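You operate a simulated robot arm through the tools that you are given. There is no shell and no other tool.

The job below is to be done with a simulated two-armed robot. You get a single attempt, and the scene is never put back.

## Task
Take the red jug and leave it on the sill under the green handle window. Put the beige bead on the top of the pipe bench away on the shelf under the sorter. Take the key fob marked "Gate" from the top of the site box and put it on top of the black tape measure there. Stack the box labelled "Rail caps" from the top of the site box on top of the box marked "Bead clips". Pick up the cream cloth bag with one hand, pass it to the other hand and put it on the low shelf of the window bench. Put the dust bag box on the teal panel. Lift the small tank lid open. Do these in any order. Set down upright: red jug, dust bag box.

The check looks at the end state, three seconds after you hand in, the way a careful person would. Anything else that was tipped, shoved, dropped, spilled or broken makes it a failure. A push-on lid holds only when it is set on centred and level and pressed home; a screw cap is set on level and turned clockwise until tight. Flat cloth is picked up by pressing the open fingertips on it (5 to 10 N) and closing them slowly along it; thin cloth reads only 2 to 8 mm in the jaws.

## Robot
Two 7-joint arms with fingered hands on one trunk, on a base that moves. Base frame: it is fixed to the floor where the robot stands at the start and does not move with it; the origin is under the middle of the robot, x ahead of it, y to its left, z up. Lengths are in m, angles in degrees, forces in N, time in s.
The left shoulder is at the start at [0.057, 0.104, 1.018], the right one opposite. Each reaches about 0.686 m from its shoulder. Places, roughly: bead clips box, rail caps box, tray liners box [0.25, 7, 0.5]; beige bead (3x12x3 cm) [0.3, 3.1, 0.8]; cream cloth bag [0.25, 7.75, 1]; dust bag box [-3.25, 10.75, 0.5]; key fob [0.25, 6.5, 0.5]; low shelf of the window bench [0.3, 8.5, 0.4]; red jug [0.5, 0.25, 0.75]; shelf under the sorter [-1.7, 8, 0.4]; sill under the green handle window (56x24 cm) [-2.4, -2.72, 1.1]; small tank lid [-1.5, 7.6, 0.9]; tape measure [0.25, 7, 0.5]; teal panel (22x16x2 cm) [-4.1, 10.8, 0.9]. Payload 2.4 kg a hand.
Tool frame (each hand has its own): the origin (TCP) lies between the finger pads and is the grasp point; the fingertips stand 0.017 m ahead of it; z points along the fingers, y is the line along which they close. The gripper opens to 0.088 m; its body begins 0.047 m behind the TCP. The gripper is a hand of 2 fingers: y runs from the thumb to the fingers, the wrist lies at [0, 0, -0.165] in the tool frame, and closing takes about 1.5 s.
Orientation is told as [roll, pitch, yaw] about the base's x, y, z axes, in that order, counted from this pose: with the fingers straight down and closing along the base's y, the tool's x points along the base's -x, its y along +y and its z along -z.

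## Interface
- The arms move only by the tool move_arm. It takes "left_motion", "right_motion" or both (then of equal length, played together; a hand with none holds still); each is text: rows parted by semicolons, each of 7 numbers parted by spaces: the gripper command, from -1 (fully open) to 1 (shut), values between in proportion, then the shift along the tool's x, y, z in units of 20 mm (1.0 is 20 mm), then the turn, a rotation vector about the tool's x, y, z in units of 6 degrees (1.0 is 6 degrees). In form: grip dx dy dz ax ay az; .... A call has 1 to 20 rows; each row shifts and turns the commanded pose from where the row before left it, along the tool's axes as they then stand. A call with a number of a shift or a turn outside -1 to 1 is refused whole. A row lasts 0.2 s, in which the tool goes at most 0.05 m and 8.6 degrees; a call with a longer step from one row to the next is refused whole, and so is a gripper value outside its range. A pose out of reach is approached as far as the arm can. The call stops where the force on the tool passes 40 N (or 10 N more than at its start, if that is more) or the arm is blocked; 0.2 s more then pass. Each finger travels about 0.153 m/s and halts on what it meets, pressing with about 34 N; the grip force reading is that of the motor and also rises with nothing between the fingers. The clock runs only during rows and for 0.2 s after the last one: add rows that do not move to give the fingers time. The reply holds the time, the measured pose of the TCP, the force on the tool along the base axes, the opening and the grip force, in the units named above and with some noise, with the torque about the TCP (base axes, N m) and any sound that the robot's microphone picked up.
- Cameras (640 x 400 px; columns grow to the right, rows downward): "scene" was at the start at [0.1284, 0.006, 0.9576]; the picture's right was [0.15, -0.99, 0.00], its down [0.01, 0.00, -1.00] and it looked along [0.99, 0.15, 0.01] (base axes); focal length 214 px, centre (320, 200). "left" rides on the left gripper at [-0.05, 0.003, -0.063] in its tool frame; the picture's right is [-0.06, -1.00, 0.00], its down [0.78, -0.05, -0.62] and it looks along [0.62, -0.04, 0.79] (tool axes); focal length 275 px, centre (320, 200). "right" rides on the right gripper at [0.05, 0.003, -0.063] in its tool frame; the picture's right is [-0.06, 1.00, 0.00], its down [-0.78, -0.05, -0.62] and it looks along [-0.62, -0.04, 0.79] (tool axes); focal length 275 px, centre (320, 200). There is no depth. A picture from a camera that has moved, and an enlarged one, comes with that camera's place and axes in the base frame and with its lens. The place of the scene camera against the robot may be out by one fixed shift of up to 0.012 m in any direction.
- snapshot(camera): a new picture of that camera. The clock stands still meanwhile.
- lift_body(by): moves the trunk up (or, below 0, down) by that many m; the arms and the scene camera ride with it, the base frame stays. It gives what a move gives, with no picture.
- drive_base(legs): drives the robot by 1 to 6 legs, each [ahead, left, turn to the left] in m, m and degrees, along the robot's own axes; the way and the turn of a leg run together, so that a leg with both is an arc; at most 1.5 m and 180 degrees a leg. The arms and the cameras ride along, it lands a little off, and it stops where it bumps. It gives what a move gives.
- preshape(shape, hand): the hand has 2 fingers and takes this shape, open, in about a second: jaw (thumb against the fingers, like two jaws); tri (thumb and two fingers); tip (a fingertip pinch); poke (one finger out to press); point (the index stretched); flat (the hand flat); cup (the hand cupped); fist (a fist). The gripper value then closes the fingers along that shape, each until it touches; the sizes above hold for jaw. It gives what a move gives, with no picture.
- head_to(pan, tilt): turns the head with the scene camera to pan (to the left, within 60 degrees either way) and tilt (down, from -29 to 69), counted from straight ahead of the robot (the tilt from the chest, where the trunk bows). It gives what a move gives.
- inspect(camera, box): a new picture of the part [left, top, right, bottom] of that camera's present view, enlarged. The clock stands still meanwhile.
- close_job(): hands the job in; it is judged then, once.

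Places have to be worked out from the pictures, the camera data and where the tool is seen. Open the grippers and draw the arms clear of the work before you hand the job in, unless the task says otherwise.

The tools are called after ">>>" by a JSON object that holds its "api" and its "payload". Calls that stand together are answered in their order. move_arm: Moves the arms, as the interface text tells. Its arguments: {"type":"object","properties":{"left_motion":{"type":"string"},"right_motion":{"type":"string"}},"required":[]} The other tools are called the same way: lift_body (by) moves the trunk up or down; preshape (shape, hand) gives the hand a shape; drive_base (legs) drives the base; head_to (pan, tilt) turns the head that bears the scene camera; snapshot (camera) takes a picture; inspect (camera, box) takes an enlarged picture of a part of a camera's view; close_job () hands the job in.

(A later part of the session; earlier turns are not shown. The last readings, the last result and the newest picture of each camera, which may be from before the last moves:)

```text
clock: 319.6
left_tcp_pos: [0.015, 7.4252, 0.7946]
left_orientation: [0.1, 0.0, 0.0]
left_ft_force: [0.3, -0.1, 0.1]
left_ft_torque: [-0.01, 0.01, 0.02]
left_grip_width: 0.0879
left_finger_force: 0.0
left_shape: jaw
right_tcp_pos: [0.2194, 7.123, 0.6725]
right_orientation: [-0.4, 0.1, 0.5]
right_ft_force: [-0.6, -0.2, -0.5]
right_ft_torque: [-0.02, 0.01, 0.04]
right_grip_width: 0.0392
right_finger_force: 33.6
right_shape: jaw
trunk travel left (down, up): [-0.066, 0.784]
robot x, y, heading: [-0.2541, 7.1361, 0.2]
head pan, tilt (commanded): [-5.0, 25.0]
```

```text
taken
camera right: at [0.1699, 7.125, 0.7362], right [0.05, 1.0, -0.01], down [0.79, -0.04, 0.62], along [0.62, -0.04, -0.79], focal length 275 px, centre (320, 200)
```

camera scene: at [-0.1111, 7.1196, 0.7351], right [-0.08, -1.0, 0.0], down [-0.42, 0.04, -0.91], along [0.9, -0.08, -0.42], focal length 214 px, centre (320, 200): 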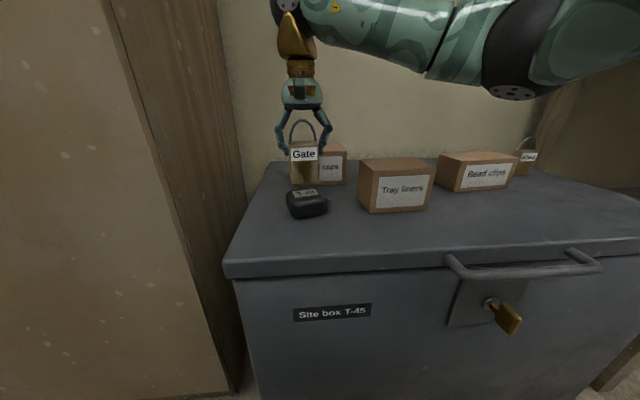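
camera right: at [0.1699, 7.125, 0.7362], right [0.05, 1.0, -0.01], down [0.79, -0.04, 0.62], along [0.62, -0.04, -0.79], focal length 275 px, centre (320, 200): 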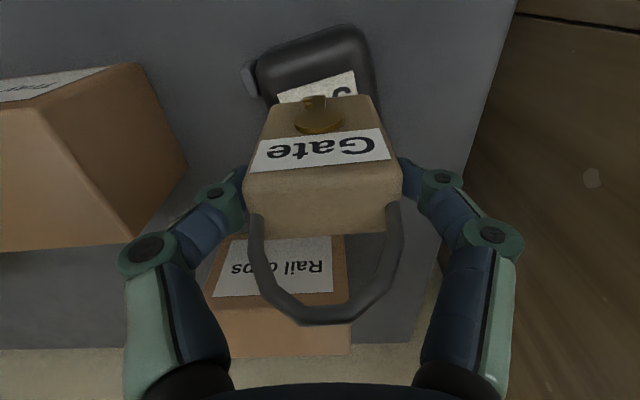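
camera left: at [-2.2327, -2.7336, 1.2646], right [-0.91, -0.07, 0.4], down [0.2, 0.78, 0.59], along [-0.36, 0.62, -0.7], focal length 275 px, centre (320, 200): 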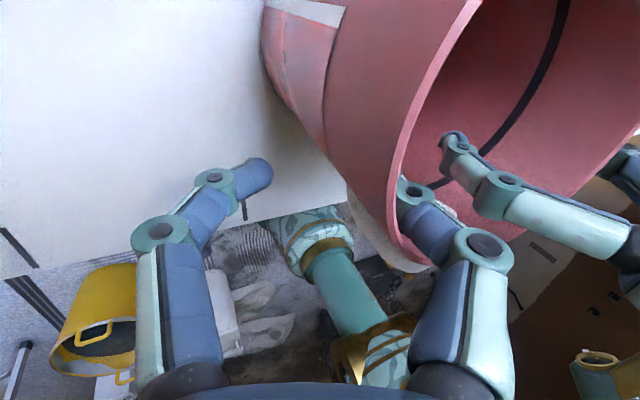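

The fob hangs right above the tape. I lower it in small steps until it touches.

>>> {"api": "move_arm", "payload": {"right_motion": "0.2 0 0 0.25 0 0 0; 0.2 0 0 0.25 0 0 0; 0.2 0 0 0.25 0 0 0; 0.2 0 0 0.15 0 0 0; 0.2 0 0 0 0 0 0"}}

>>> {"api": "inspect", "payload": {"camera": "scene", "box": [250, 100, 380, 230]}}

```text
clock: 320.8
left_tcp_pos: [0.0134, 7.4257, 0.795]
left_orientation: [0.2, 0.0, 0.1]
left_ft_force: [0.5, 1.5, -0.1]
left_ft_torque: [-0.02, 0.0, 0.03]
left_grip_width: 0.0878
left_finger_force: 0.1
left_shape: jaw
right_tcp_pos: [0.2197, 7.1234, 0.6552]
right_orientation: [-0.4, 0.1, 0.6]
right_ft_force: [-0.2, -0.2, -0.4]
right_ft_torque: [0.0, 0.01, -0.03]
right_grip_width: 0.0392
right_finger_force: 34.1
right_shape: jaw
trunk travel left (down, up): [-0.066, 0.784]
robot x, y, heading: [-0.2531, 7.1325, 0.0]
head pan, tilt (commanded): [-5.0, 25.0]
```

```text
3.08 times, centred on (315, 165) of scene
camera zoom: at [-0.1111, 7.1195, 0.7351], right [-0.08, -1.0, 0.0], down [-0.42, 0.04, -0.91], along [0.9, -0.08, -0.42], focal length 660 px, centre (335, 308)
```

zoom: 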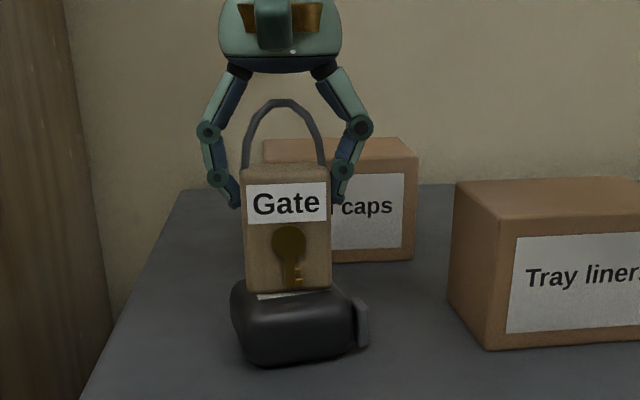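

The fob's base is just above the tape's top, nicely centred. I continue in 3 mm steps.

>>> {"api": "move_arm", "payload": {"right_motion": "0.2 0 0 0.12 0 0 0; 0.2 0 0 0.12 0 0 0; 0.2 0 0 0.12 0 0 0; 0.2 0 0 0 0 0 0"}}

>>> {"api": "inspect", "payload": {"camera": "scene", "box": [250, 100, 380, 230]}}

```text
clock: 321.8
left_tcp_pos: [0.0149, 7.4256, 0.795]
left_orientation: [0.2, 0.0, 0.1]
left_ft_force: [-0.9, 0.3, -0.9]
left_ft_torque: [0.01, -0.02, -0.01]
left_grip_width: 0.0879
left_finger_force: 0.0
left_shape: jaw
right_tcp_pos: [0.2198, 7.1247, 0.6484]
right_orientation: [-0.2, -0.1, 0.5]
right_ft_force: [-0.2, -0.5, 18.0]
right_ft_torque: [-0.08, -0.03, 0.0]
right_grip_width: 0.0409
right_finger_force: 33.4
right_shape: jaw
trunk travel left (down, up): [-0.066, 0.784]
robot x, y, heading: [-0.2561, 7.1343, 0.4]
head pan, tilt (commanded): [-5.0, 25.0]
```

```text
3.08 times, centred on (315, 165) of scene
camera zoom: at [-0.1119, 7.1196, 0.7355], right [-0.08, -1.0, 0.0], down [-0.42, 0.04, -0.91], along [0.9, -0.08, -0.42], focal length 660 px, centre (335, 308)
```

zoom: 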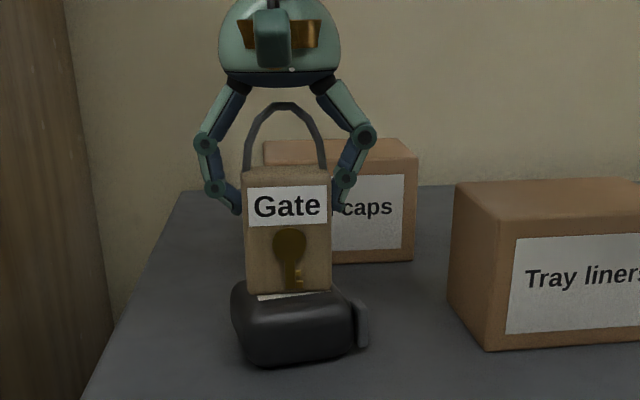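

It's resting on the tape (18 N). I ease up 1.5 mm and open the fingers slowly.

>>> {"api": "move_arm", "payload": {"right_motion": "0.2 0 0 -0.07 0 0 0; 0.12 0 0 0 0 0 0; 0.05 0 0 0 0 0 0; 0 0 0 0 0 0 0; -0.1 0 0 0 0 0 0; -0.2 0 0 0 0 0 0; -0.4 0 0 0 0 0 0; -0.6 0 0 0 0 0 0; -0.8 0 0 0 0 0 0; -0.8 0 0 0 0 0 0"}}

>>> {"api": "inspect", "payload": {"camera": "scene", "box": [250, 100, 380, 230]}}

>>> {"api": "snapshot", "payload": {"camera": "right"}}

```text
clock: 323.9
left_tcp_pos: [0.0136, 7.4251, 0.794]
left_orientation: [0.2, 0.1, 0.1]
left_ft_force: [-0.5, 0.2, 0.3]
left_ft_torque: [-0.02, -0.01, 0.02]
left_grip_width: 0.088
left_finger_force: 0.1
left_shape: jaw
right_tcp_pos: [0.2201, 7.1246, 0.649]
right_orientation: [-0.4, 0.1, 0.5]
right_ft_force: [-0.2, -0.2, -0.4]
right_ft_torque: [-0.01, 0.02, 0.01]
right_grip_width: 0.0791
right_finger_force: 0.2
right_shape: jaw
trunk travel left (down, up): [-0.066, 0.784]
robot x, y, heading: [-0.2493, 7.1343, 0.1]
head pan, tilt (commanded): [-5.0, 25.0]
```

```text
3.08 times, centred on (315, 165) of scene
camera zoom: at [-0.1111, 7.1195, 0.7351], right [-0.08, -1.0, 0.0], down [-0.42, 0.04, -0.91], along [0.9, -0.08, -0.42], focal length 660 px, centre (335, 308)
```

zoom: 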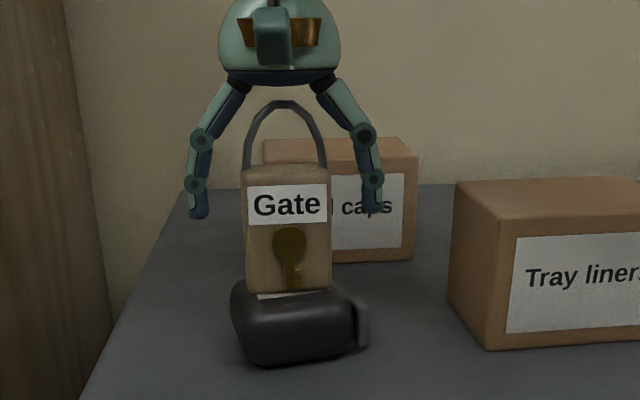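

```text
taken
camera right: at [0.1704, 7.1256, 0.7119], right [0.05, 1.0, -0.01], down [0.79, -0.04, 0.62], along [0.62, -0.04, -0.79], focal length 275 px, centre (320, 200)
```

right: 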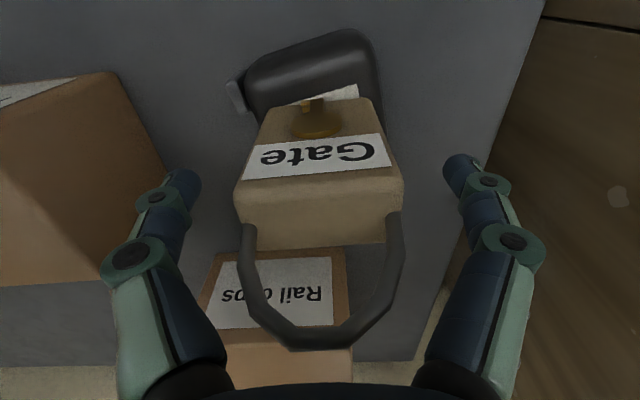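

The fob stands on the tape measure by itself. I raise the hand straight up.

>>> {"api": "move_arm", "payload": {"right_motion": "-0.8 0 0 -0.5 0 0 0; -0.8 0 0 -1 0 0 0; -0.8 0 0 -1 0 0 0; -0.8 0 0 -1 0 0 0; -1 0 0 -1 0 0 0; -1 0 0 -1 0 0 0; -1 0 0 -1 0 0 0; -1 0 0 -1 0 0 0"}}

>>> {"api": "snapshot", "payload": {"camera": "scene"}}

>>> {"api": "snapshot", "payload": {"camera": "right"}}

```text
clock: 325.8
left_tcp_pos: [0.0135, 7.4249, 0.7943]
left_orientation: [0.1, 0.1, 0.1]
left_ft_force: [-0.8, -0.4, 0.5]
left_ft_torque: [0.01, 0.02, 0.01]
left_grip_width: 0.0877
left_finger_force: 0.1
left_shape: jaw
right_tcp_pos: [0.2215, 7.1241, 0.8006]
right_orientation: [-0.4, 0.1, 0.6]
right_ft_force: [0.3, 0.3, 0.2]
right_ft_torque: [-0.02, 0.02, -0.01]
right_grip_width: 0.0879
right_finger_force: 0.0
right_shape: jaw
trunk travel left (down, up): [-0.066, 0.784]
robot x, y, heading: [-0.252, 7.1345, 0.1]
head pan, tilt (commanded): [-5.0, 25.0]
```

```text
taken
camera scene: at [-0.1111, 7.1195, 0.7351], right [-0.08, -1.0, 0.0], down [-0.42, 0.04, -0.91], along [0.9, -0.08, -0.42], focal length 214 px, centre (320, 200)
```

scene: 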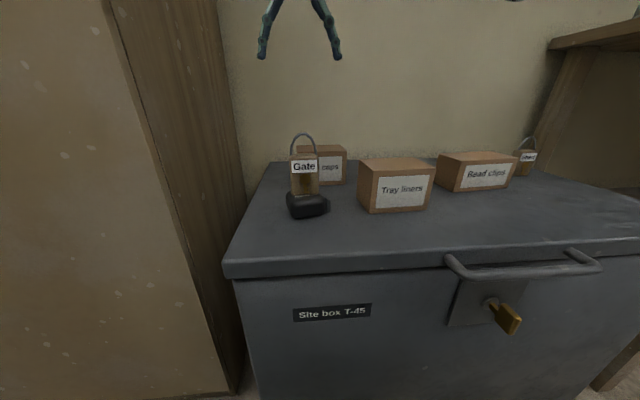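

```text
taken
camera right: at [0.1708, 7.1262, 0.8625], right [0.05, 1.0, -0.01], down [0.79, -0.04, 0.62], along [0.62, -0.04, -0.79], focal length 275 px, centre (320, 200)
```

right: 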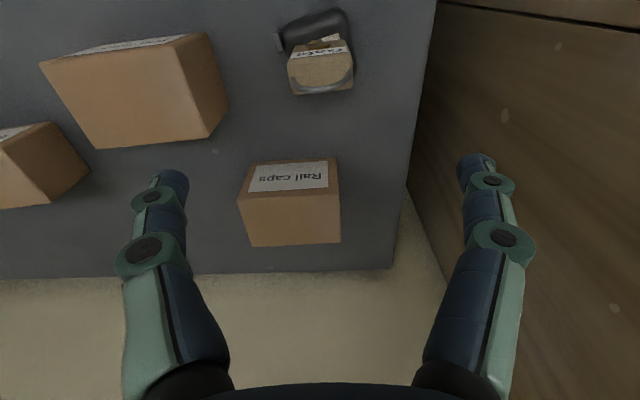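

The fob is on the tape. The Rail caps box measures about 10.6×7.9×7.1 cm, centre [0.375, 7.083], top z≈0.636, turned ~3°. I drive 10 cm closer and turn the wrist a quarter turn so the jaws close across its 7.9 cm depth.

>>> {"api": "drive_base", "payload": {"legs": [[0.1, 0, 0]]}}

>>> {"api": "move_arm", "payload": {"right_motion": "-1 0 0 0 0 0 0.97; -1 0 0 0 0 0 0.97; -1 0 0 0 0 0 0.97; -1 0 0 0 0 0 0.97; -1 0 0 0 0 0 0.97; -1 0 0 0 0 0 0.97; -1 0 0 0 0 0 0.97; -1 0 0 0 0 0 0.97; -1 0 0 0 0 0 0.97; -1 0 0 0 0 0 0.97; -1 0 0 0 0 0 0.97; -1 0 0 0 0 0 0.97; -1 0 0 0 0 0 0.97; -1 0 0 0 0 0 0.97; -1 0 0 0 0 0 0.97"}}

>>> {"api": "snapshot", "payload": {"camera": "right"}}

>>> {"api": "snapshot", "payload": {"camera": "scene"}}

```text
clock: 326.9
left_tcp_pos: [0.1127, 7.4256, 0.7952]
left_orientation: [0.1, 0.0, 0.0]
left_ft_force: [0.4, -0.7, 0.5]
left_ft_torque: [-0.04, 0.02, 0.01]
left_grip_width: 0.0878
left_finger_force: 0.1
left_shape: jaw
right_tcp_pos: [0.3201, 7.1238, 0.7999]
right_orientation: [-0.4, 0.2, 0.4]
right_ft_force: [0.0, 1.2, 0.2]
right_ft_torque: [0.0, 0.0, 0.01]
right_grip_width: 0.0878
right_finger_force: 0.1
right_shape: jaw
trunk travel left (down, up): [-0.066, 0.784]
robot x, y, heading: [-0.1533, 7.1351, 0.1]
head pan, tilt (commanded): [-5.0, 25.0]
```

```text
clock: 330.1
left_tcp_pos: [0.1131, 7.4247, 0.794]
left_orientation: [0.1, 0.1, 0.0]
left_ft_force: [0.4, 0.3, -0.5]
left_ft_torque: [-0.02, -0.01, -0.02]
left_grip_width: 0.0877
left_finger_force: 0.0
left_shape: jaw
right_tcp_pos: [0.3198, 7.1239, 0.7981]
right_orientation: [-0.3, -0.1, -46.0]
right_ft_force: [0.4, 0.7, 0.3]
right_ft_torque: [0.02, 0.0, 0.01]
right_grip_width: 0.0879
right_finger_force: 0.0
right_shape: jaw
right hand out of reach, approached as far as the arm can: row 3, 9, 10, 11, 12, 13, 14, 15
trunk travel left (down, up): [-0.066, 0.784]
robot x, y, heading: [-0.1552, 7.1349, -0.1]
head pan, tilt (commanded): [-5.0, 25.0]
```

```text
taken
camera right: at [0.2876, 7.1612, 0.8626], right [0.76, 0.65, -0.01], down [0.51, -0.59, 0.62], along [0.4, -0.48, -0.78], focal length 275 px, centre (320, 200)
```

right: 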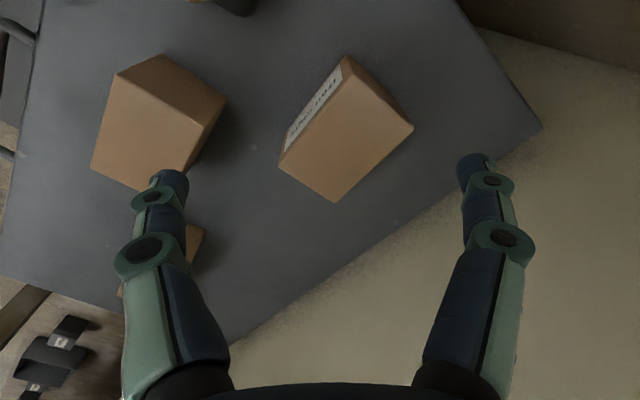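

```text
taken
camera scene: at [-0.0122, 7.1194, 0.7351], right [-0.09, -1.0, 0.0], down [-0.42, 0.04, -0.91], along [0.9, -0.08, -0.42], focal length 214 px, centre (320, 200)
```

scene: 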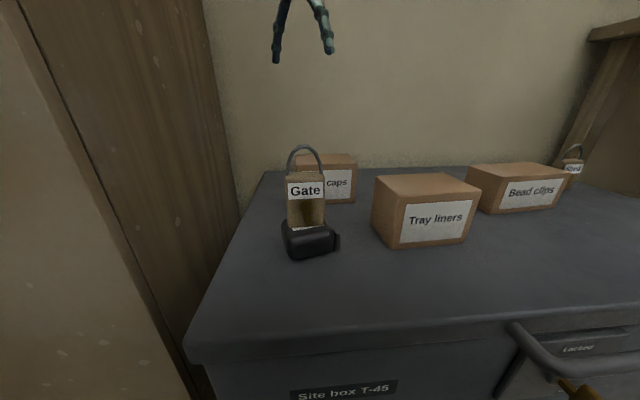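

The wrist stops at −46° this way. I try the other direction towards +93°.

>>> {"api": "move_arm", "payload": {"right_motion": "-1 0 0 0 0 0 -1; -1 0 0 0 0 0 -1; -1 0 0 0 0 0 -1; -1 0 0 0 0 0 -1; -1 0 0 0 0 0 -1; -1 0 0 0 0 0 -1; -1 0 0 0 0 0 -1; -1 0 0 0 0 0 -1; -1 0 0 0 0 0 -1; -1 0 0 0 0 0 -1; -1 0 0 0 0 0 -1; -1 0 0 0 0 0 -1; -1 0 0 0 0 0 -1; -1 0 0 0 0 0 -1; -1 0 0 0 0 0 -1; -1 0 0 0 0 0 -1; -1 0 0 0 0 0 -1; -1 0 0 0 0 0 -1; -1 0 0 0 0 0 -1; -1 0 0 0 0 0 -1"}}

```text
clock: 334.3
left_tcp_pos: [0.1137, 7.4247, 0.794]
left_orientation: [0.1, 0.2, 0.0]
left_ft_force: [-0.7, 0.6, 0.4]
left_ft_torque: [-0.01, 0.01, -0.03]
left_grip_width: 0.0882
left_finger_force: 0.1
left_shape: jaw
right_tcp_pos: [0.3204, 7.1251, 0.8006]
right_orientation: [0.1, 0.3, 74.1]
right_ft_force: [0.4, -0.5, 0.4]
right_ft_torque: [-0.04, -0.02, -0.03]
right_grip_width: 0.088
right_finger_force: 0.1
right_shape: jaw
trunk travel left (down, up): [-0.066, 0.784]
robot x, y, heading: [-0.1494, 7.1367, -0.1]
head pan, tilt (commanded): [-5.0, 25.0]
```

That works (74° now). I continue to about 93° and look.

>>> {"api": "move_arm", "payload": {"right_motion": "-1 0 0 0 0 0 -0.8; -1 0 0 0 0 0 -0.8; -1 0 0 0 0 0 -0.8; -1 0 0 0 0 0 -0.8"}}

>>> {"api": "snapshot", "payload": {"camera": "right"}}

>>> {"api": "head_to", "payload": {"pan": -10, "tilt": 15}}

>>> {"api": "snapshot", "payload": {"camera": "scene"}}

```text
clock: 335.3
left_tcp_pos: [0.1132, 7.4255, 0.7932]
left_orientation: [0.1, 0.1, 0.0]
left_ft_force: [-0.1, 0.1, 0.5]
left_ft_torque: [0.01, 0.03, -0.02]
left_grip_width: 0.088
left_finger_force: 0.0
left_shape: jaw
right_tcp_pos: [0.3195, 7.1249, 0.7999]
right_orientation: [0.2, 0.3, 93.3]
right_ft_force: [0.6, 0.0, 0.3]
right_ft_torque: [0.02, 0.02, -0.03]
right_grip_width: 0.0877
right_finger_force: 0.1
right_shape: jaw
trunk travel left (down, up): [-0.066, 0.784]
robot x, y, heading: [-0.1556, 7.1343, 0.1]
head pan, tilt (commanded): [-5.0, 25.0]
```

```text
taken
camera right: at [0.3195, 7.0726, 0.8632], right [-1.0, 0.0, 0.0], down [0.01, 0.79, 0.61], along [0.0, 0.61, -0.79], focal length 275 px, centre (320, 200)
```

right: 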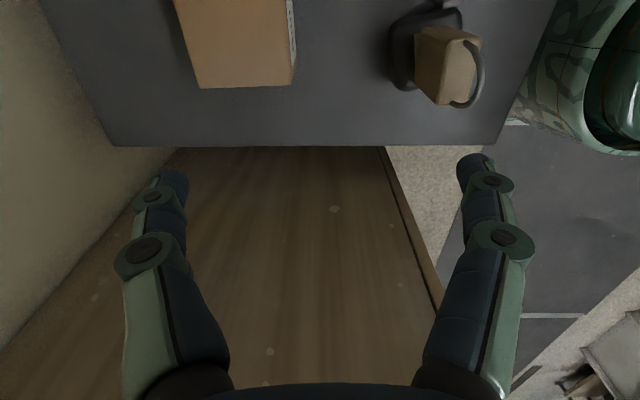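

```text
clock: 336.0
left_tcp_pos: [0.1135, 7.4254, 0.7941]
left_orientation: [0.1, 0.1, 0.0]
left_ft_force: [-0.4, 0.5, -0.2]
left_ft_torque: [-0.03, 0.01, 0.01]
left_grip_width: 0.0879
left_finger_force: 0.0
left_shape: jaw
right_tcp_pos: [0.3198, 7.123, 0.7988]
right_orientation: [0.2, 0.3, 93.4]
right_ft_force: [0.8, 0.4, 0.5]
right_ft_torque: [0.01, 0.03, 0.01]
right_grip_width: 0.088
right_finger_force: 0.1
right_shape: jaw
trunk travel left (down, up): [-0.066, 0.784]
robot x, y, heading: [-0.1563, 7.1355, -0.0]
head pan, tilt (commanded): [-10.0, 15.0]
```

```text
taken
camera scene: at [-0.012, 7.1112, 0.7513], right [-0.17, -0.98, 0.0], down [-0.26, 0.04, -0.97], along [0.95, -0.17, -0.26], focal length 214 px, centre (320, 200)
```

scene: 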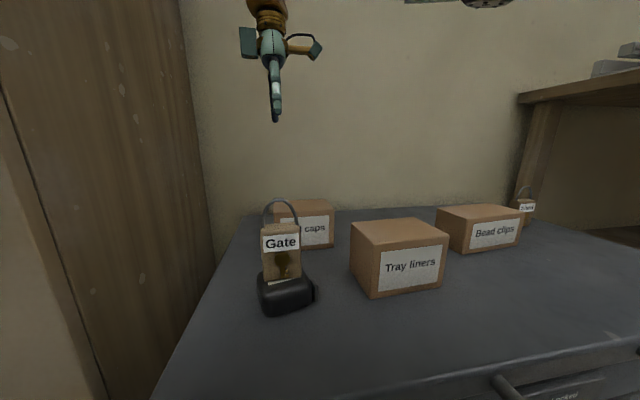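

Yaw is 93.4°, square to the box. I move the hand over the box centre [0.375, 7.083].

>>> {"api": "move_arm", "payload": {"right_motion": "-1 0.737 -0.875 0 0 0 0; -1 0.737 -0.875 0 0 0 0; -1 0.737 -0.875 0 0 0 0"}}

>>> {"api": "snapshot", "payload": {"camera": "right"}}

```text
clock: 336.8
left_tcp_pos: [0.1123, 7.424, 0.7936]
left_orientation: [0.1, 0.1, -0.1]
left_ft_force: [-0.5, -0.4, 0.4]
left_ft_torque: [-0.03, 0.02, -0.06]
left_grip_width: 0.0877
left_finger_force: 0.0
left_shape: jaw
right_tcp_pos: [0.3768, 7.0826, 0.8014]
right_orientation: [0.2, 0.3, 93.2]
right_ft_force: [0.5, 0.4, 0.3]
right_ft_torque: [-0.02, 0.02, 0.03]
right_grip_width: 0.0879
right_finger_force: 0.0
right_shape: jaw
trunk travel left (down, up): [-0.066, 0.784]
robot x, y, heading: [-0.1509, 7.1332, 0.1]
head pan, tilt (commanded): [-10.0, 15.0]
```

```text
taken
camera right: at [0.3763, 7.0319, 0.8638], right [-1.0, 0.01, 0.0], down [0.01, 0.79, 0.61], along [0.0, 0.61, -0.79], focal length 275 px, centre (320, 200)
```

right: 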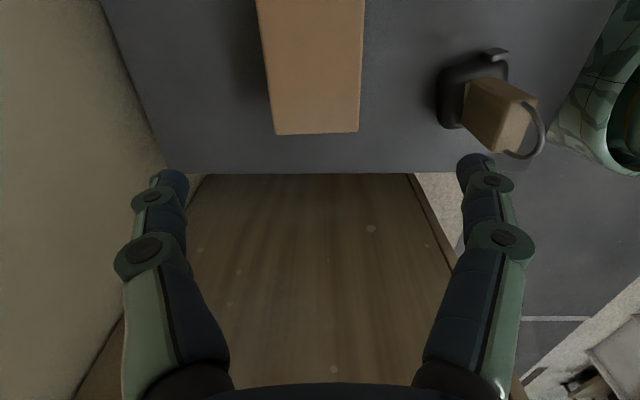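

The box centre is about 4 mm further from me than the tool line. I correct and descend to just above the box.

>>> {"api": "move_arm", "payload": {"right_motion": "-1 0 -0.2 0.9 0 0 0; -1 0 0 1 0 0 0; -1 0 0 1 0 0 0; -1 0 0 1 0 0 0; -1 0 0 1 0 0 0; -1 0 0 1 0 0 0"}}

>>> {"api": "snapshot", "payload": {"camera": "right"}}

>>> {"api": "snapshot", "payload": {"camera": "scene"}}

```text
clock: 338.2
left_tcp_pos: [0.1145, 7.4258, 0.7946]
left_orientation: [0.1, 0.0, 0.0]
left_ft_force: [0.2, 0.1, 0.3]
left_ft_torque: [0.01, -0.03, 0.02]
left_grip_width: 0.088
left_finger_force: 0.1
left_shape: jaw
right_tcp_pos: [0.3789, 7.0839, 0.6812]
right_orientation: [0.2, 0.2, 93.1]
right_ft_force: [-0.3, 0.3, -0.2]
right_ft_torque: [0.03, -0.03, -0.01]
right_grip_width: 0.0881
right_finger_force: 0.0
right_shape: jaw
trunk travel left (down, up): [-0.066, 0.784]
robot x, y, heading: [-0.1547, 7.1347, -0.1]
head pan, tilt (commanded): [-10.0, 15.0]
```

```text
taken
camera right: at [0.3784, 7.0318, 0.7446], right [-1.0, 0.01, 0.0], down [0.01, 0.79, 0.61], along [0.0, 0.61, -0.79], focal length 275 px, centre (320, 200)
```

right: 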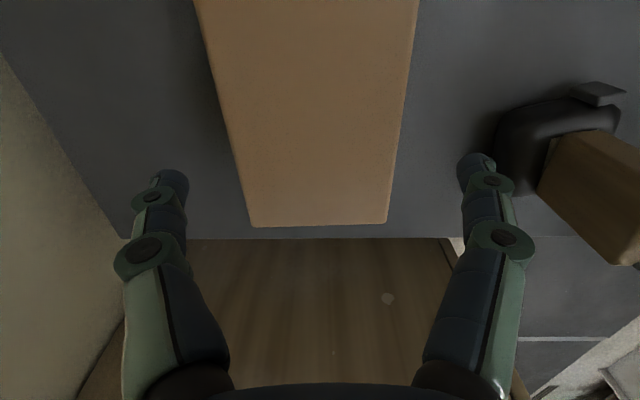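

```text
taken
camera scene: at [-0.012, 7.1112, 0.7514], right [-0.17, -0.98, 0.0], down [-0.26, 0.04, -0.97], along [0.95, -0.17, -0.26], focal length 214 px, centre (320, 200)
```

scene: 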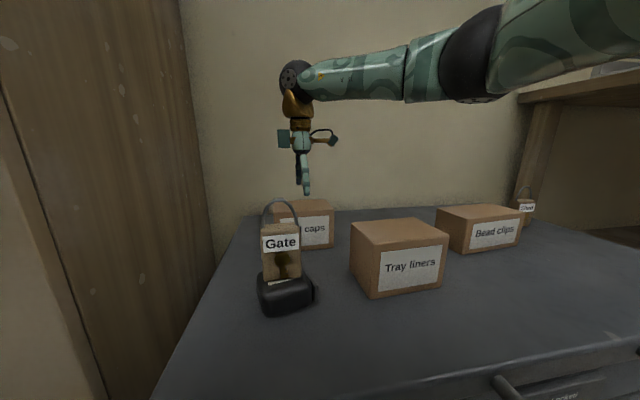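

Still 2.5 mm to correct; the box (7.3 cm deep) fits between the fingers. I lower over it.

>>> {"api": "move_arm", "payload": {"right_motion": "-1 0 -0.12 0.8 0 0 0; -1 0 0 0.8 0 0 0; -1 0 0 0.8 0 0 0; -1 0 0 0.8 0 0 0; -1 0 0 0 0 0 0"}}

>>> {"api": "snapshot", "payload": {"camera": "right"}}

>>> {"api": "inspect", "payload": {"camera": "scene", "box": [230, 60, 430, 330]}}

```text
clock: 339.4
left_tcp_pos: [0.1133, 7.4251, 0.7948]
left_orientation: [0.1, 0.2, 0.0]
left_ft_force: [0.6, 0.4, -0.3]
left_ft_torque: [0.0, 0.01, -0.01]
left_grip_width: 0.0882
left_finger_force: 0.1
left_shape: jaw
right_tcp_pos: [0.3803, 7.0824, 0.618]
right_orientation: [0.1, 0.3, 93.2]
right_ft_force: [2.5, 0.9, 8.5]
right_ft_torque: [0.0, -0.2, -0.03]
right_grip_width: 0.0876
right_finger_force: 0.1
right_shape: jaw
trunk travel left (down, up): [-0.066, 0.784]
robot x, y, heading: [-0.1493, 7.1324, -0.0]
head pan, tilt (commanded): [-10.0, 15.0]
```

```text
taken
camera right: at [0.3789, 7.0321, 0.6813], right [-1.0, 0.01, 0.0], down [0.01, 0.79, 0.61], along [0.0, 0.61, -0.79], focal length 275 px, centre (320, 200)
```

right: 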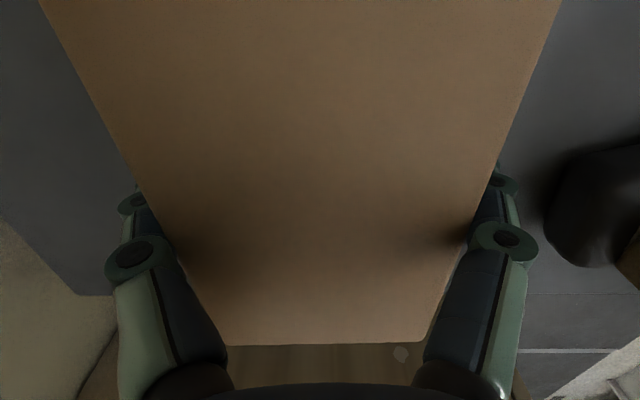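

```text
1.48 times, centred on (330, 195) of scene
camera zoom: at [-0.0123, 7.1112, 0.7515], right [-0.17, -0.98, 0.0], down [-0.25, 0.04, -0.97], along [0.95, -0.17, -0.26], focal length 318 px, centre (305, 207)
```

zoom: 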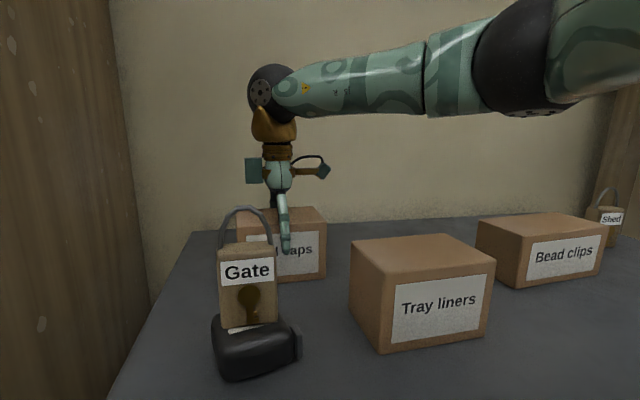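

The finger roots just touch the box top edges (8.5 N). I ease up 4 mm and close on the box.

>>> {"api": "move_arm", "payload": {"right_motion": "-1 0 0 -0.2 0 0 0; -0.9 0 0 0 0 0 0; -0.8 0 0 0 0 0 0; -0.7 0 0 0 0 0 0; -0.5 0 0 0 0 0 0; -0.3 0 0 0 0 0 0; -0.2 0 0 0 0 0 0; -0.2 0 0 0 0 0 0"}}

>>> {"api": "snapshot", "payload": {"camera": "right"}}

```text
clock: 341.2
left_tcp_pos: [0.1137, 7.4245, 0.7938]
left_orientation: [0.1, 0.1, 0.1]
left_ft_force: [-0.1, -0.1, -0.4]
left_ft_torque: [-0.02, 0.0, 0.03]
left_grip_width: 0.0878
left_finger_force: 0.1
left_shape: jaw
right_tcp_pos: [0.3789, 7.0824, 0.621]
right_orientation: [0.2, 0.3, 93.2]
right_ft_force: [0.2, -0.8, 0.1]
right_ft_torque: [0.02, 0.04, -0.01]
right_grip_width: 0.0698
right_finger_force: 33.8
right_shape: jaw
trunk travel left (down, up): [-0.066, 0.784]
robot x, y, heading: [-0.1562, 7.1327, 0.2]
head pan, tilt (commanded): [-10.0, 15.0]
```

```text
taken
camera right: at [0.3789, 7.0319, 0.6842], right [-1.0, 0.01, 0.0], down [0.01, 0.79, 0.61], along [0.0, 0.61, -0.79], focal length 275 px, centre (320, 200)
```

right: 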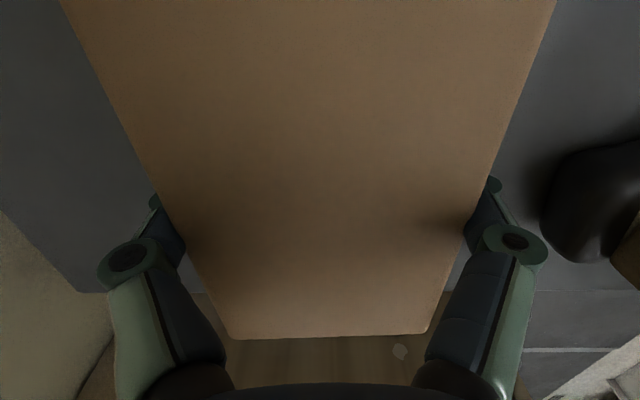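

The box is gripped at 7.0 cm. I lift 3 cm, check, then lift further.

>>> {"api": "move_arm", "payload": {"right_motion": "-0.2 0 0 -0.5 0 0 0; -0.2 0 0 -0.5 0 0 0; -0.2 0 0 -0.5 0 0 0; -0.2 0 0 0 0 0 0"}}

>>> {"api": "inspect", "payload": {"camera": "scene", "box": [230, 60, 430, 330]}}

```text
clock: 342.2
left_tcp_pos: [0.1136, 7.4257, 0.7944]
left_orientation: [0.1, 0.0, -0.1]
left_ft_force: [0.7, 0.0, -0.5]
left_ft_torque: [0.0, -0.01, -0.03]
left_grip_width: 0.0878
left_finger_force: 0.0
left_shape: jaw
right_tcp_pos: [0.3803, 7.0826, 0.6506]
right_orientation: [0.2, 0.3, 93.3]
right_ft_force: [0.0, -0.3, -1.8]
right_ft_torque: [0.0, 0.02, 0.0]
right_grip_width: 0.0699
right_finger_force: 34.5
right_shape: jaw
trunk travel left (down, up): [-0.066, 0.784]
robot x, y, heading: [-0.1553, 7.1371, -0.0]
head pan, tilt (commanded): [-10.0, 15.0]
```

```text
1.48 times, centred on (330, 195) of scene
camera zoom: at [-0.0119, 7.1112, 0.7513], right [-0.17, -0.98, 0.0], down [-0.26, 0.04, -0.97], along [0.95, -0.17, -0.26], focal length 318 px, centre (305, 207)
```

zoom: 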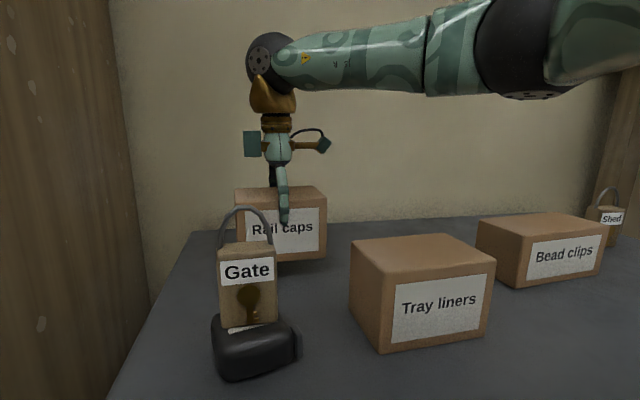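

The box is lifted level. I raise it 10 cm and move the base right and slightly back so that it is above the Bead clips box.

>>> {"api": "move_arm", "payload": {"right_motion": "-0.2 0 0 -1 0 0 0; -0.2 0 0 -1 0 0 0; -0.2 0 0 -1 0 0 0; -0.2 0 0 -1 0 0 0; -0.2 0 0 -1 0 0 0"}}

>>> {"api": "drive_base", "payload": {"legs": [[-0.068, -0.346, 0]]}}

>>> {"api": "snapshot", "payload": {"camera": "right"}}

>>> {"api": "head_to", "payload": {"pan": -8, "tilt": 22}}

>>> {"api": "snapshot", "payload": {"camera": "scene"}}

```text
clock: 343.4
left_tcp_pos: [0.1133, 7.4243, 0.7937]
left_orientation: [0.1, 0.0, 0.0]
left_ft_force: [0.4, -0.5, -0.2]
left_ft_torque: [0.01, -0.02, 0.02]
left_grip_width: 0.0881
left_finger_force: 0.2
left_shape: jaw
right_tcp_pos: [0.382, 7.0842, 0.7521]
right_orientation: [0.1, 0.2, 93.2]
right_ft_force: [-0.5, 0.1, -2.3]
right_ft_torque: [0.0, -0.01, 0.01]
right_grip_width: 0.0697
right_finger_force: 34.5
right_shape: jaw
trunk travel left (down, up): [-0.066, 0.784]
robot x, y, heading: [-0.1543, 7.1356, 0.2]
head pan, tilt (commanded): [-10.0, 15.0]
```

```text
clock: 345.7
left_tcp_pos: [0.0464, 7.0809, 0.7939]
left_orientation: [0.1, 0.0, -0.7]
left_ft_force: [-0.3, -0.5, -0.5]
left_ft_torque: [-0.01, -0.03, 0.01]
left_grip_width: 0.0879
left_finger_force: 0.0
left_shape: jaw
right_tcp_pos: [0.3124, 6.7373, 0.7531]
right_orientation: [0.2, 0.3, 92.7]
right_ft_force: [0.1, 1.1, -2.2]
right_ft_torque: [0.02, -0.03, 0.02]
right_grip_width: 0.0698
right_finger_force: 33.9
right_shape: jaw
trunk travel left (down, up): [-0.066, 0.784]
robot x, y, heading: [-0.2245, 6.7912, -0.8]
head pan, tilt (commanded): [-10.0, 15.0]
```

```text
taken
camera right: at [0.3108, 6.6864, 0.8157], right [-1.0, 0.02, 0.0], down [0.02, 0.79, 0.61], along [0.01, 0.61, -0.79], focal length 275 px, centre (320, 200)
```

right: 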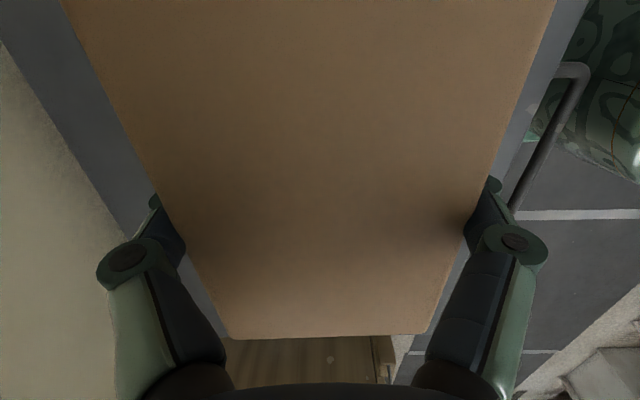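

```text
clock: 346.4
left_tcp_pos: [0.0455, 7.0814, 0.795]
left_orientation: [0.1, 0.2, -0.6]
left_ft_force: [0.7, -0.5, -0.2]
left_ft_torque: [0.01, 0.02, 0.01]
left_grip_width: 0.088
left_finger_force: 0.1
left_shape: jaw
right_tcp_pos: [0.3125, 6.7378, 0.7521]
right_orientation: [0.3, 0.4, 92.6]
right_ft_force: [0.5, 0.0, -3.2]
right_ft_torque: [-0.02, -0.02, 0.0]
right_grip_width: 0.07
right_finger_force: 33.8
right_shape: jaw
trunk travel left (down, up): [-0.066, 0.784]
robot x, y, heading: [-0.2238, 6.7945, -0.7]
head pan, tilt (commanded): [-8.0, 22.0]
```

```text
taken
camera scene: at [-0.083, 6.7719, 0.74], right [-0.15, -0.99, 0.0], down [-0.37, 0.06, -0.93], along [0.92, -0.14, -0.37], focal length 214 px, centre (320, 200)
```

scene: 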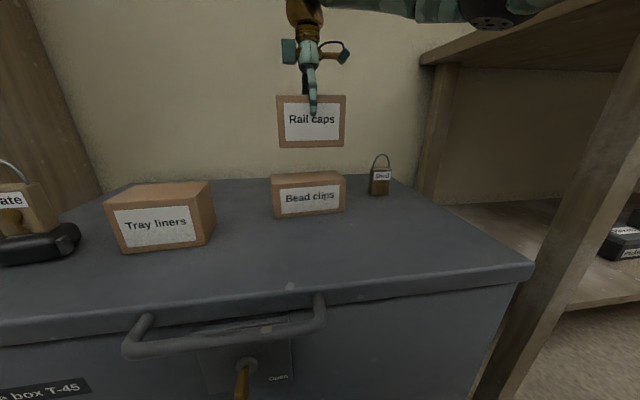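

Rail caps hangs above Bead clips, about 6 mm too far right. I correct and lower to just above.

>>> {"api": "move_arm", "payload": {"right_motion": "-0.2 -0.3 0 0.4 0 0 0; -0.2 0 0 0.6 0 0 0; -0.2 0 0 0.6 0 0 0; -0.2 0 0 0.6 0 0 0; -0.2 0 0 0 0 0 0"}}

>>> {"api": "inspect", "payload": {"camera": "scene", "box": [230, 80, 410, 230]}}

```text
clock: 347.6
left_tcp_pos: [0.0467, 7.0812, 0.7945]
left_orientation: [0.1, 0.1, -0.7]
left_ft_force: [-0.8, -0.2, -0.2]
left_ft_torque: [0.0, -0.01, -0.05]
left_grip_width: 0.0883
left_finger_force: 0.0
left_shape: jaw
right_tcp_pos: [0.3104, 6.7418, 0.7077]
right_orientation: [0.2, 0.2, 92.5]
right_ft_force: [0.2, -0.4, -2.0]
right_ft_torque: [0.02, 0.04, -0.02]
right_grip_width: 0.0697
right_finger_force: 33.7
right_shape: jaw
trunk travel left (down, up): [-0.066, 0.784]
robot x, y, heading: [-0.2262, 6.794, -0.6]
head pan, tilt (commanded): [-8.0, 22.0]
```

```text
2.67 times, centred on (320, 155) of scene
camera zoom: at [-0.083, 6.7719, 0.7399], right [-0.15, -0.99, 0.0], down [-0.37, 0.06, -0.93], along [0.92, -0.14, -0.38], focal length 572 px, centre (320, 320)
```

zoom: 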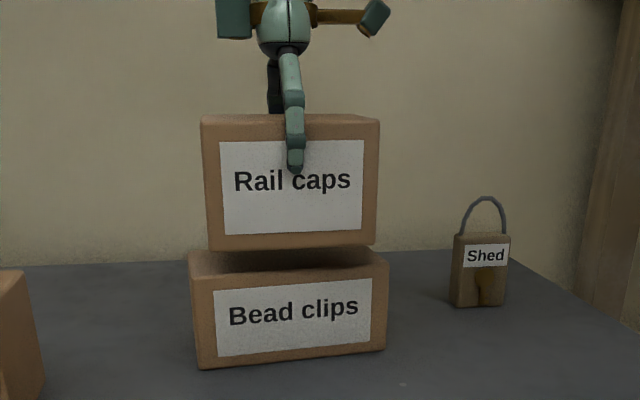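

It's well centred. I lower in 3 mm steps to contact.

>>> {"api": "move_arm", "payload": {"right_motion": "-0.2 0 0 0.15 0 0 0; -0.2 0 0 0.15 0 0 0; -0.2 0 0 0.15 0 0 0; -0.2 0 0 0.12 0 0 0; -0.2 0 0 0 0 0 0"}}

>>> {"api": "inspect", "payload": {"camera": "scene", "box": [230, 80, 410, 230]}}

```text
clock: 348.8
left_tcp_pos: [0.0459, 7.0806, 0.7939]
left_orientation: [0.2, 0.1, -0.7]
left_ft_force: [0.0, 0.5, 0.8]
left_ft_torque: [-0.02, -0.01, -0.01]
left_grip_width: 0.0878
left_finger_force: 0.1
left_shape: jaw
right_tcp_pos: [0.3112, 6.7441, 0.6974]
right_orientation: [0.2, 0.3, 92.6]
right_ft_force: [-0.2, -0.8, -3.0]
right_ft_torque: [0.0, 0.02, 0.0]
right_grip_width: 0.0698
right_finger_force: 33.4
right_shape: jaw
trunk travel left (down, up): [-0.066, 0.784]
robot x, y, heading: [-0.2239, 6.794, -0.5]
head pan, tilt (commanded): [-8.0, 22.0]
```

```text
2.67 times, centred on (320, 155) of scene
camera zoom: at [-0.083, 6.7719, 0.7399], right [-0.15, -0.99, 0.0], down [-0.37, 0.06, -0.93], along [0.92, -0.14, -0.38], focal length 572 px, centre (320, 320)
```

zoom: 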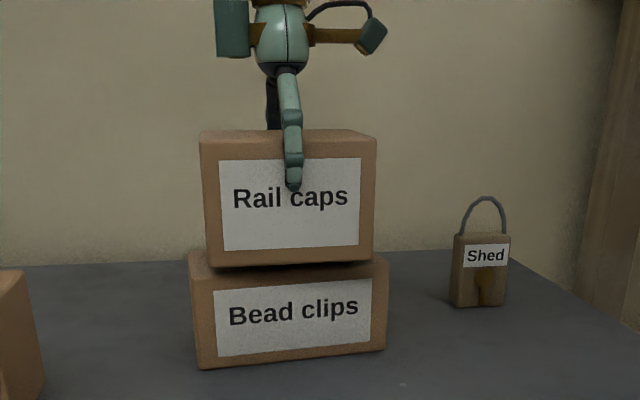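

Still a few millimetres above. I continue down gently.

>>> {"api": "move_arm", "payload": {"right_motion": "-0.2 0 0 0.12 0 0 0; -0.2 0 0 0.12 0 0 0; -0.2 0 0 0 0 0 0"}}

```text
clock: 349.6
left_tcp_pos: [0.0458, 7.0806, 0.7941]
left_orientation: [0.1, 0.1, -0.7]
left_ft_force: [0.4, -0.7, 0.2]
left_ft_torque: [0.0, -0.03, -0.01]
left_grip_width: 0.0878
left_finger_force: 0.1
left_shape: jaw
right_tcp_pos: [0.3115, 6.7422, 0.6907]
right_orientation: [0.2, 0.3, 92.6]
right_ft_force: [0.0, 0.4, -2.4]
right_ft_torque: [0.03, 0.0, 0.0]
right_grip_width: 0.0697
right_finger_force: 34.0
right_shape: jaw
trunk travel left (down, up): [-0.066, 0.784]
robot x, y, heading: [-0.2241, 6.7904, -0.6]
head pan, tilt (commanded): [-8.0, 22.0]
```

>>> {"api": "move_arm", "payload": {"right_motion": "-0.2 0 0 0.1 0 0 0; -0.2 0 0 0.1 0 0 0; -0.2 0 0 0 0 0 0"}}

>>> {"api": "inspect", "payload": {"camera": "scene", "box": [230, 80, 410, 230]}}

```text
clock: 350.4
left_tcp_pos: [0.0463, 7.0809, 0.7951]
left_orientation: [0.2, 0.1, -0.8]
left_ft_force: [-0.1, 0.2, -0.3]
left_ft_torque: [-0.01, 0.04, 0.02]
left_grip_width: 0.0877
left_finger_force: 0.1
left_shape: jaw
right_tcp_pos: [0.3108, 6.7434, 0.6891]
right_orientation: [0.0, 0.2, 92.6]
right_ft_force: [2.1, 1.0, 9.3]
right_ft_torque: [0.0, 0.1, -0.05]
right_grip_width: 0.0683
right_finger_force: 33.9
right_shape: jaw
trunk travel left (down, up): [-0.066, 0.784]
robot x, y, heading: [-0.2228, 6.7938, -0.6]
head pan, tilt (commanded): [-8.0, 22.0]
```

```text
2.67 times, centred on (320, 155) of scene
camera zoom: at [-0.0834, 6.772, 0.7402], right [-0.15, -0.99, 0.0], down [-0.37, 0.06, -0.93], along [0.92, -0.14, -0.37], focal length 572 px, centre (320, 320)
```

zoom: 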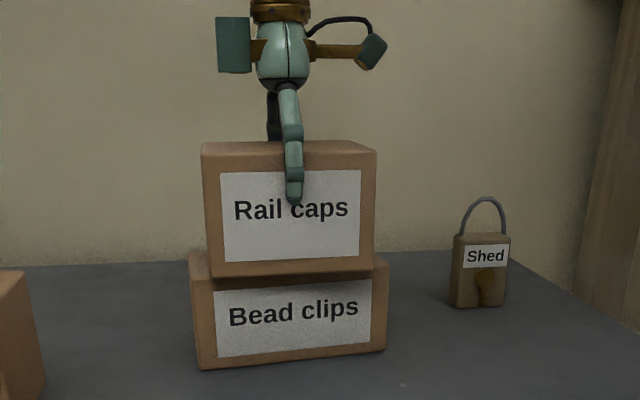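

The box rests on Bead clips. I open the fingers and raise the hand straight up.

>>> {"api": "move_arm", "payload": {"right_motion": "-0.4 0 0 -0.05 0 0 0; -0.6 0 0 0 0 0 0; -0.8 0 0 0 0 0 0; -1 0 0 0 0 0 0; -1 0 0 0 0 0 0; -1 0 0 -0.5 0 0 0; -1 0 0 -1 0 0 0; -1 0 0 -1 0 0 0; -1 0 0 -1 0 0 0; -1 0 0 -1 0 0 0; -1 0 0 -1 0 0 0"}}

>>> {"api": "snapshot", "payload": {"camera": "scene"}}

>>> {"api": "snapshot", "payload": {"camera": "right"}}

```text
clock: 352.8
left_tcp_pos: [0.046, 7.0805, 0.7943]
left_orientation: [0.1, 0.2, -0.7]
left_ft_force: [0.6, -0.4, 0.3]
left_ft_torque: [0.02, 0.02, 0.01]
left_grip_width: 0.0875
left_finger_force: 0.0
left_shape: jaw
right_tcp_pos: [0.3113, 6.7442, 0.7978]
right_orientation: [0.3, 0.3, 92.7]
right_ft_force: [-0.1, -0.5, -0.1]
right_ft_torque: [0.0, -0.03, 0.02]
right_grip_width: 0.0882
right_finger_force: 0.1
right_shape: jaw
trunk travel left (down, up): [-0.066, 0.784]
robot x, y, heading: [-0.2234, 6.7951, -0.5]
head pan, tilt (commanded): [-8.0, 22.0]
```

```text
taken
camera scene: at [-0.0831, 6.7719, 0.74], right [-0.15, -0.99, 0.0], down [-0.37, 0.06, -0.93], along [0.92, -0.14, -0.37], focal length 214 px, centre (320, 200)
```

scene: 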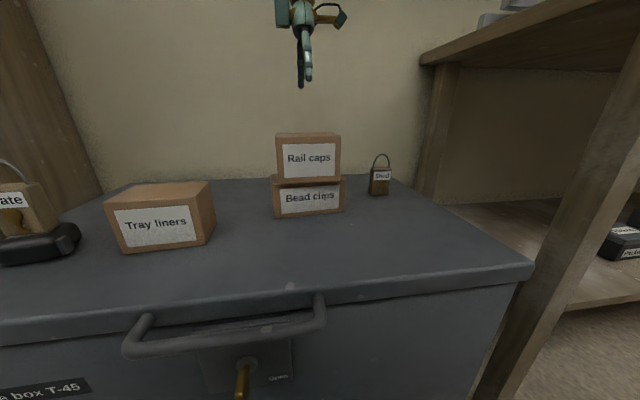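

```text
taken
camera right: at [0.3106, 6.6935, 0.8619], right [-1.0, 0.02, 0.0], down [0.02, 0.79, 0.61], along [0.01, 0.61, -0.79], focal length 275 px, centre (320, 200)
```

right: 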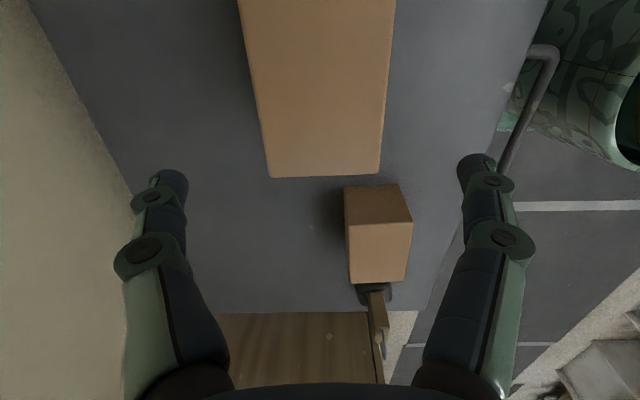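

The stack stands well and the fob is still on the tape. Next the cloth bag: I raise the trunk, back off, turn the wrist back and move left to look at the store cabinet.

>>> {"api": "lift_body", "payload": {"by": 0.35}}

>>> {"api": "drive_base", "payload": {"legs": [[-0.25, 0, 0.5], [0, 0.95, 0]]}}

>>> {"api": "move_arm", "payload": {"right_motion": "-1 0 0 0 0 0 1; -1 0 0 0 0 0 1; -1 0 0 0 0 0 1; -1 0 0 0 0 0 1; -1 0 0 0 0 0 1; -1 0 0 0 0 0 1; -1 0 0 0 0 0 1; -1 0 0 0 0 0 1; -1 0 0 0 0 0 1; -1 0 0 0 0 0 1; -1 0 0 0 0 0 1; -1 0 0 0 0 0 1; -1 0 0 0 0 0 1; -1 0 0 0 0 0 1; -1 0 0 0 0 0 1; -1 0 0 0 0 0 0.5"}}

>>> {"api": "head_to", "payload": {"pan": 0, "tilt": 5}}

>>> {"api": "snapshot", "payload": {"camera": "scene"}}

```text
clock: 356.2
left_tcp_pos: [0.0458, 7.0822, 1.1448]
left_orientation: [0.1, 0.1, -0.7]
left_ft_force: [0.0, -0.3, 0.0]
left_ft_torque: [0.04, -0.05, 0.01]
left_grip_width: 0.0877
left_finger_force: 0.0
left_shape: jaw
right_tcp_pos: [0.3003, 6.7437, 1.1725]
right_orientation: [-2.4, 0.4, 92.5]
right_ft_force: [0.1, 0.5, 0.2]
right_ft_torque: [0.04, -0.03, 0.03]
right_grip_width: 0.0882
right_finger_force: 0.0
right_shape: jaw
trunk travel left (down, up): [-0.416, 0.434]
robot x, y, heading: [-0.2227, 6.7934, -0.6]
head pan, tilt (commanded): [-8.0, 22.0]
```

```text
clock: 362.5
left_tcp_pos: [-0.1879, 8.0203, 1.1453]
left_orientation: [0.1, 0.2, -1.3]
left_ft_force: [-0.5, 0.4, -0.1]
left_ft_torque: [0.01, -0.03, -0.01]
left_grip_width: 0.0878
left_finger_force: 0.0
left_shape: jaw
right_tcp_pos: [0.0636, 7.6795, 1.1721]
right_orientation: [-2.4, 0.5, 91.9]
right_ft_force: [-0.1, 0.7, 0.3]
right_ft_torque: [0.02, -0.02, -0.01]
right_grip_width: 0.088
right_finger_force: 0.2
right_shape: jaw
trunk travel left (down, up): [-0.416, 0.434]
robot x, y, heading: [-0.4653, 7.7357, -1.5]
head pan, tilt (commanded): [-8.0, 22.0]
```

```text
clock: 365.9
left_tcp_pos: [-0.1882, 8.0202, 1.145]
left_orientation: [0.2, 0.1, -1.2]
left_ft_force: [-0.6, 0.2, 1.1]
left_ft_torque: [-0.02, -0.02, -0.04]
left_grip_width: 0.0881
left_finger_force: 0.1
left_shape: jaw
right_tcp_pos: [0.0625, 7.68, 1.173]
right_orientation: [-0.4, -2.6, -1.3]
right_ft_force: [-0.3, 0.0, 0.5]
right_ft_torque: [-0.02, 0.01, -0.03]
right_grip_width: 0.0879
right_finger_force: 0.0
right_shape: jaw
trunk travel left (down, up): [-0.416, 0.434]
robot x, y, heading: [-0.461, 7.7355, -1.4]
head pan, tilt (commanded): [-8.0, 22.0]
```

```text
clock: 366.7
left_tcp_pos: [-0.1884, 8.0198, 1.1444]
left_orientation: [0.1, 0.0, -1.2]
left_ft_force: [-0.7, 0.4, 0.0]
left_ft_torque: [0.02, 0.01, -0.02]
left_grip_width: 0.0882
left_finger_force: 0.0
left_shape: jaw
right_tcp_pos: [0.0632, 7.6798, 1.1727]
right_orientation: [-0.2, -2.5, -1.2]
right_ft_force: [-0.3, 0.5, -0.9]
right_ft_torque: [0.01, 0.03, 0.02]
right_grip_width: 0.0878
right_finger_force: 0.0
right_shape: jaw
trunk travel left (down, up): [-0.416, 0.434]
robot x, y, heading: [-0.4619, 7.7366, -1.6]
head pan, tilt (commanded): [0.0, 5.0]
```

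```text
taken
camera scene: at [-0.3352, 7.726, 1.115], right [-0.02, -1.0, 0.0], down [-0.09, 0.0, -1.0], along [1.0, -0.02, -0.09], focal length 214 px, centre (320, 200)
```

scene: 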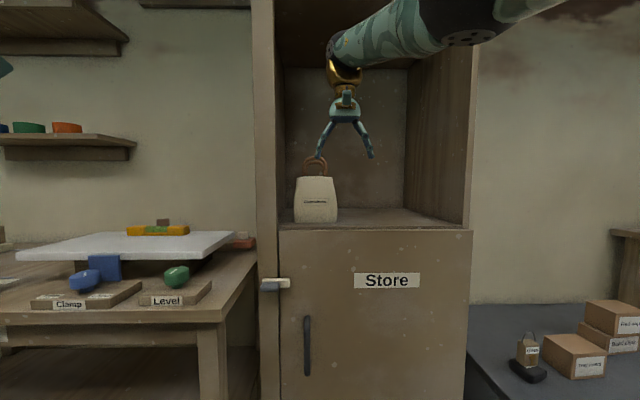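

The cream bag with brown handles stands in the open niche of the Store cabinet. I zoom in on it.

>>> {"api": "inspect", "payload": {"camera": "scene", "box": [260, 130, 400, 240]}}

>>> {"api": "snapshot", "payload": {"camera": "right"}}

```text
3.64 times, centred on (330, 185) of scene
camera zoom: at [-0.3352, 7.726, 1.115], right [-0.02, -1.0, 0.0], down [-0.09, 0.0, -1.0], along [1.0, -0.02, -0.09], focal length 780 px, centre (284, 254)
```

zoom: 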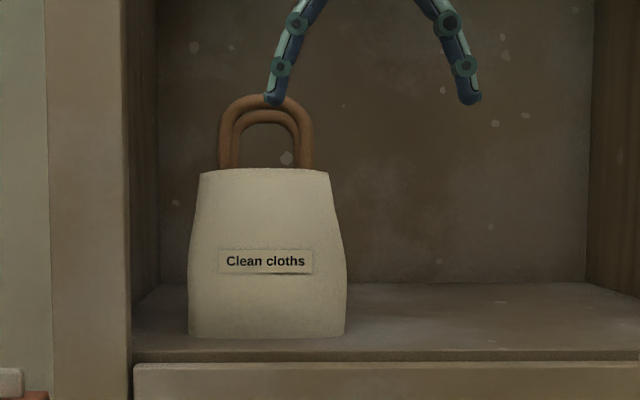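

```text
taken
camera right: at [0.0107, 7.6821, 1.2333], right [0.08, 1.0, 0.0], down [0.76, -0.06, 0.65], along [0.65, -0.06, -0.76], focal length 275 px, centre (320, 200)
```

right: 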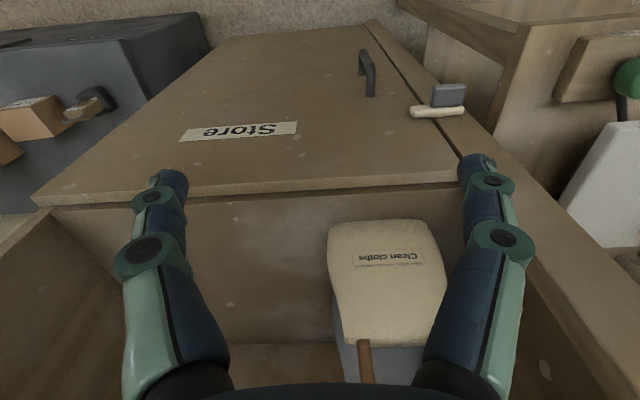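

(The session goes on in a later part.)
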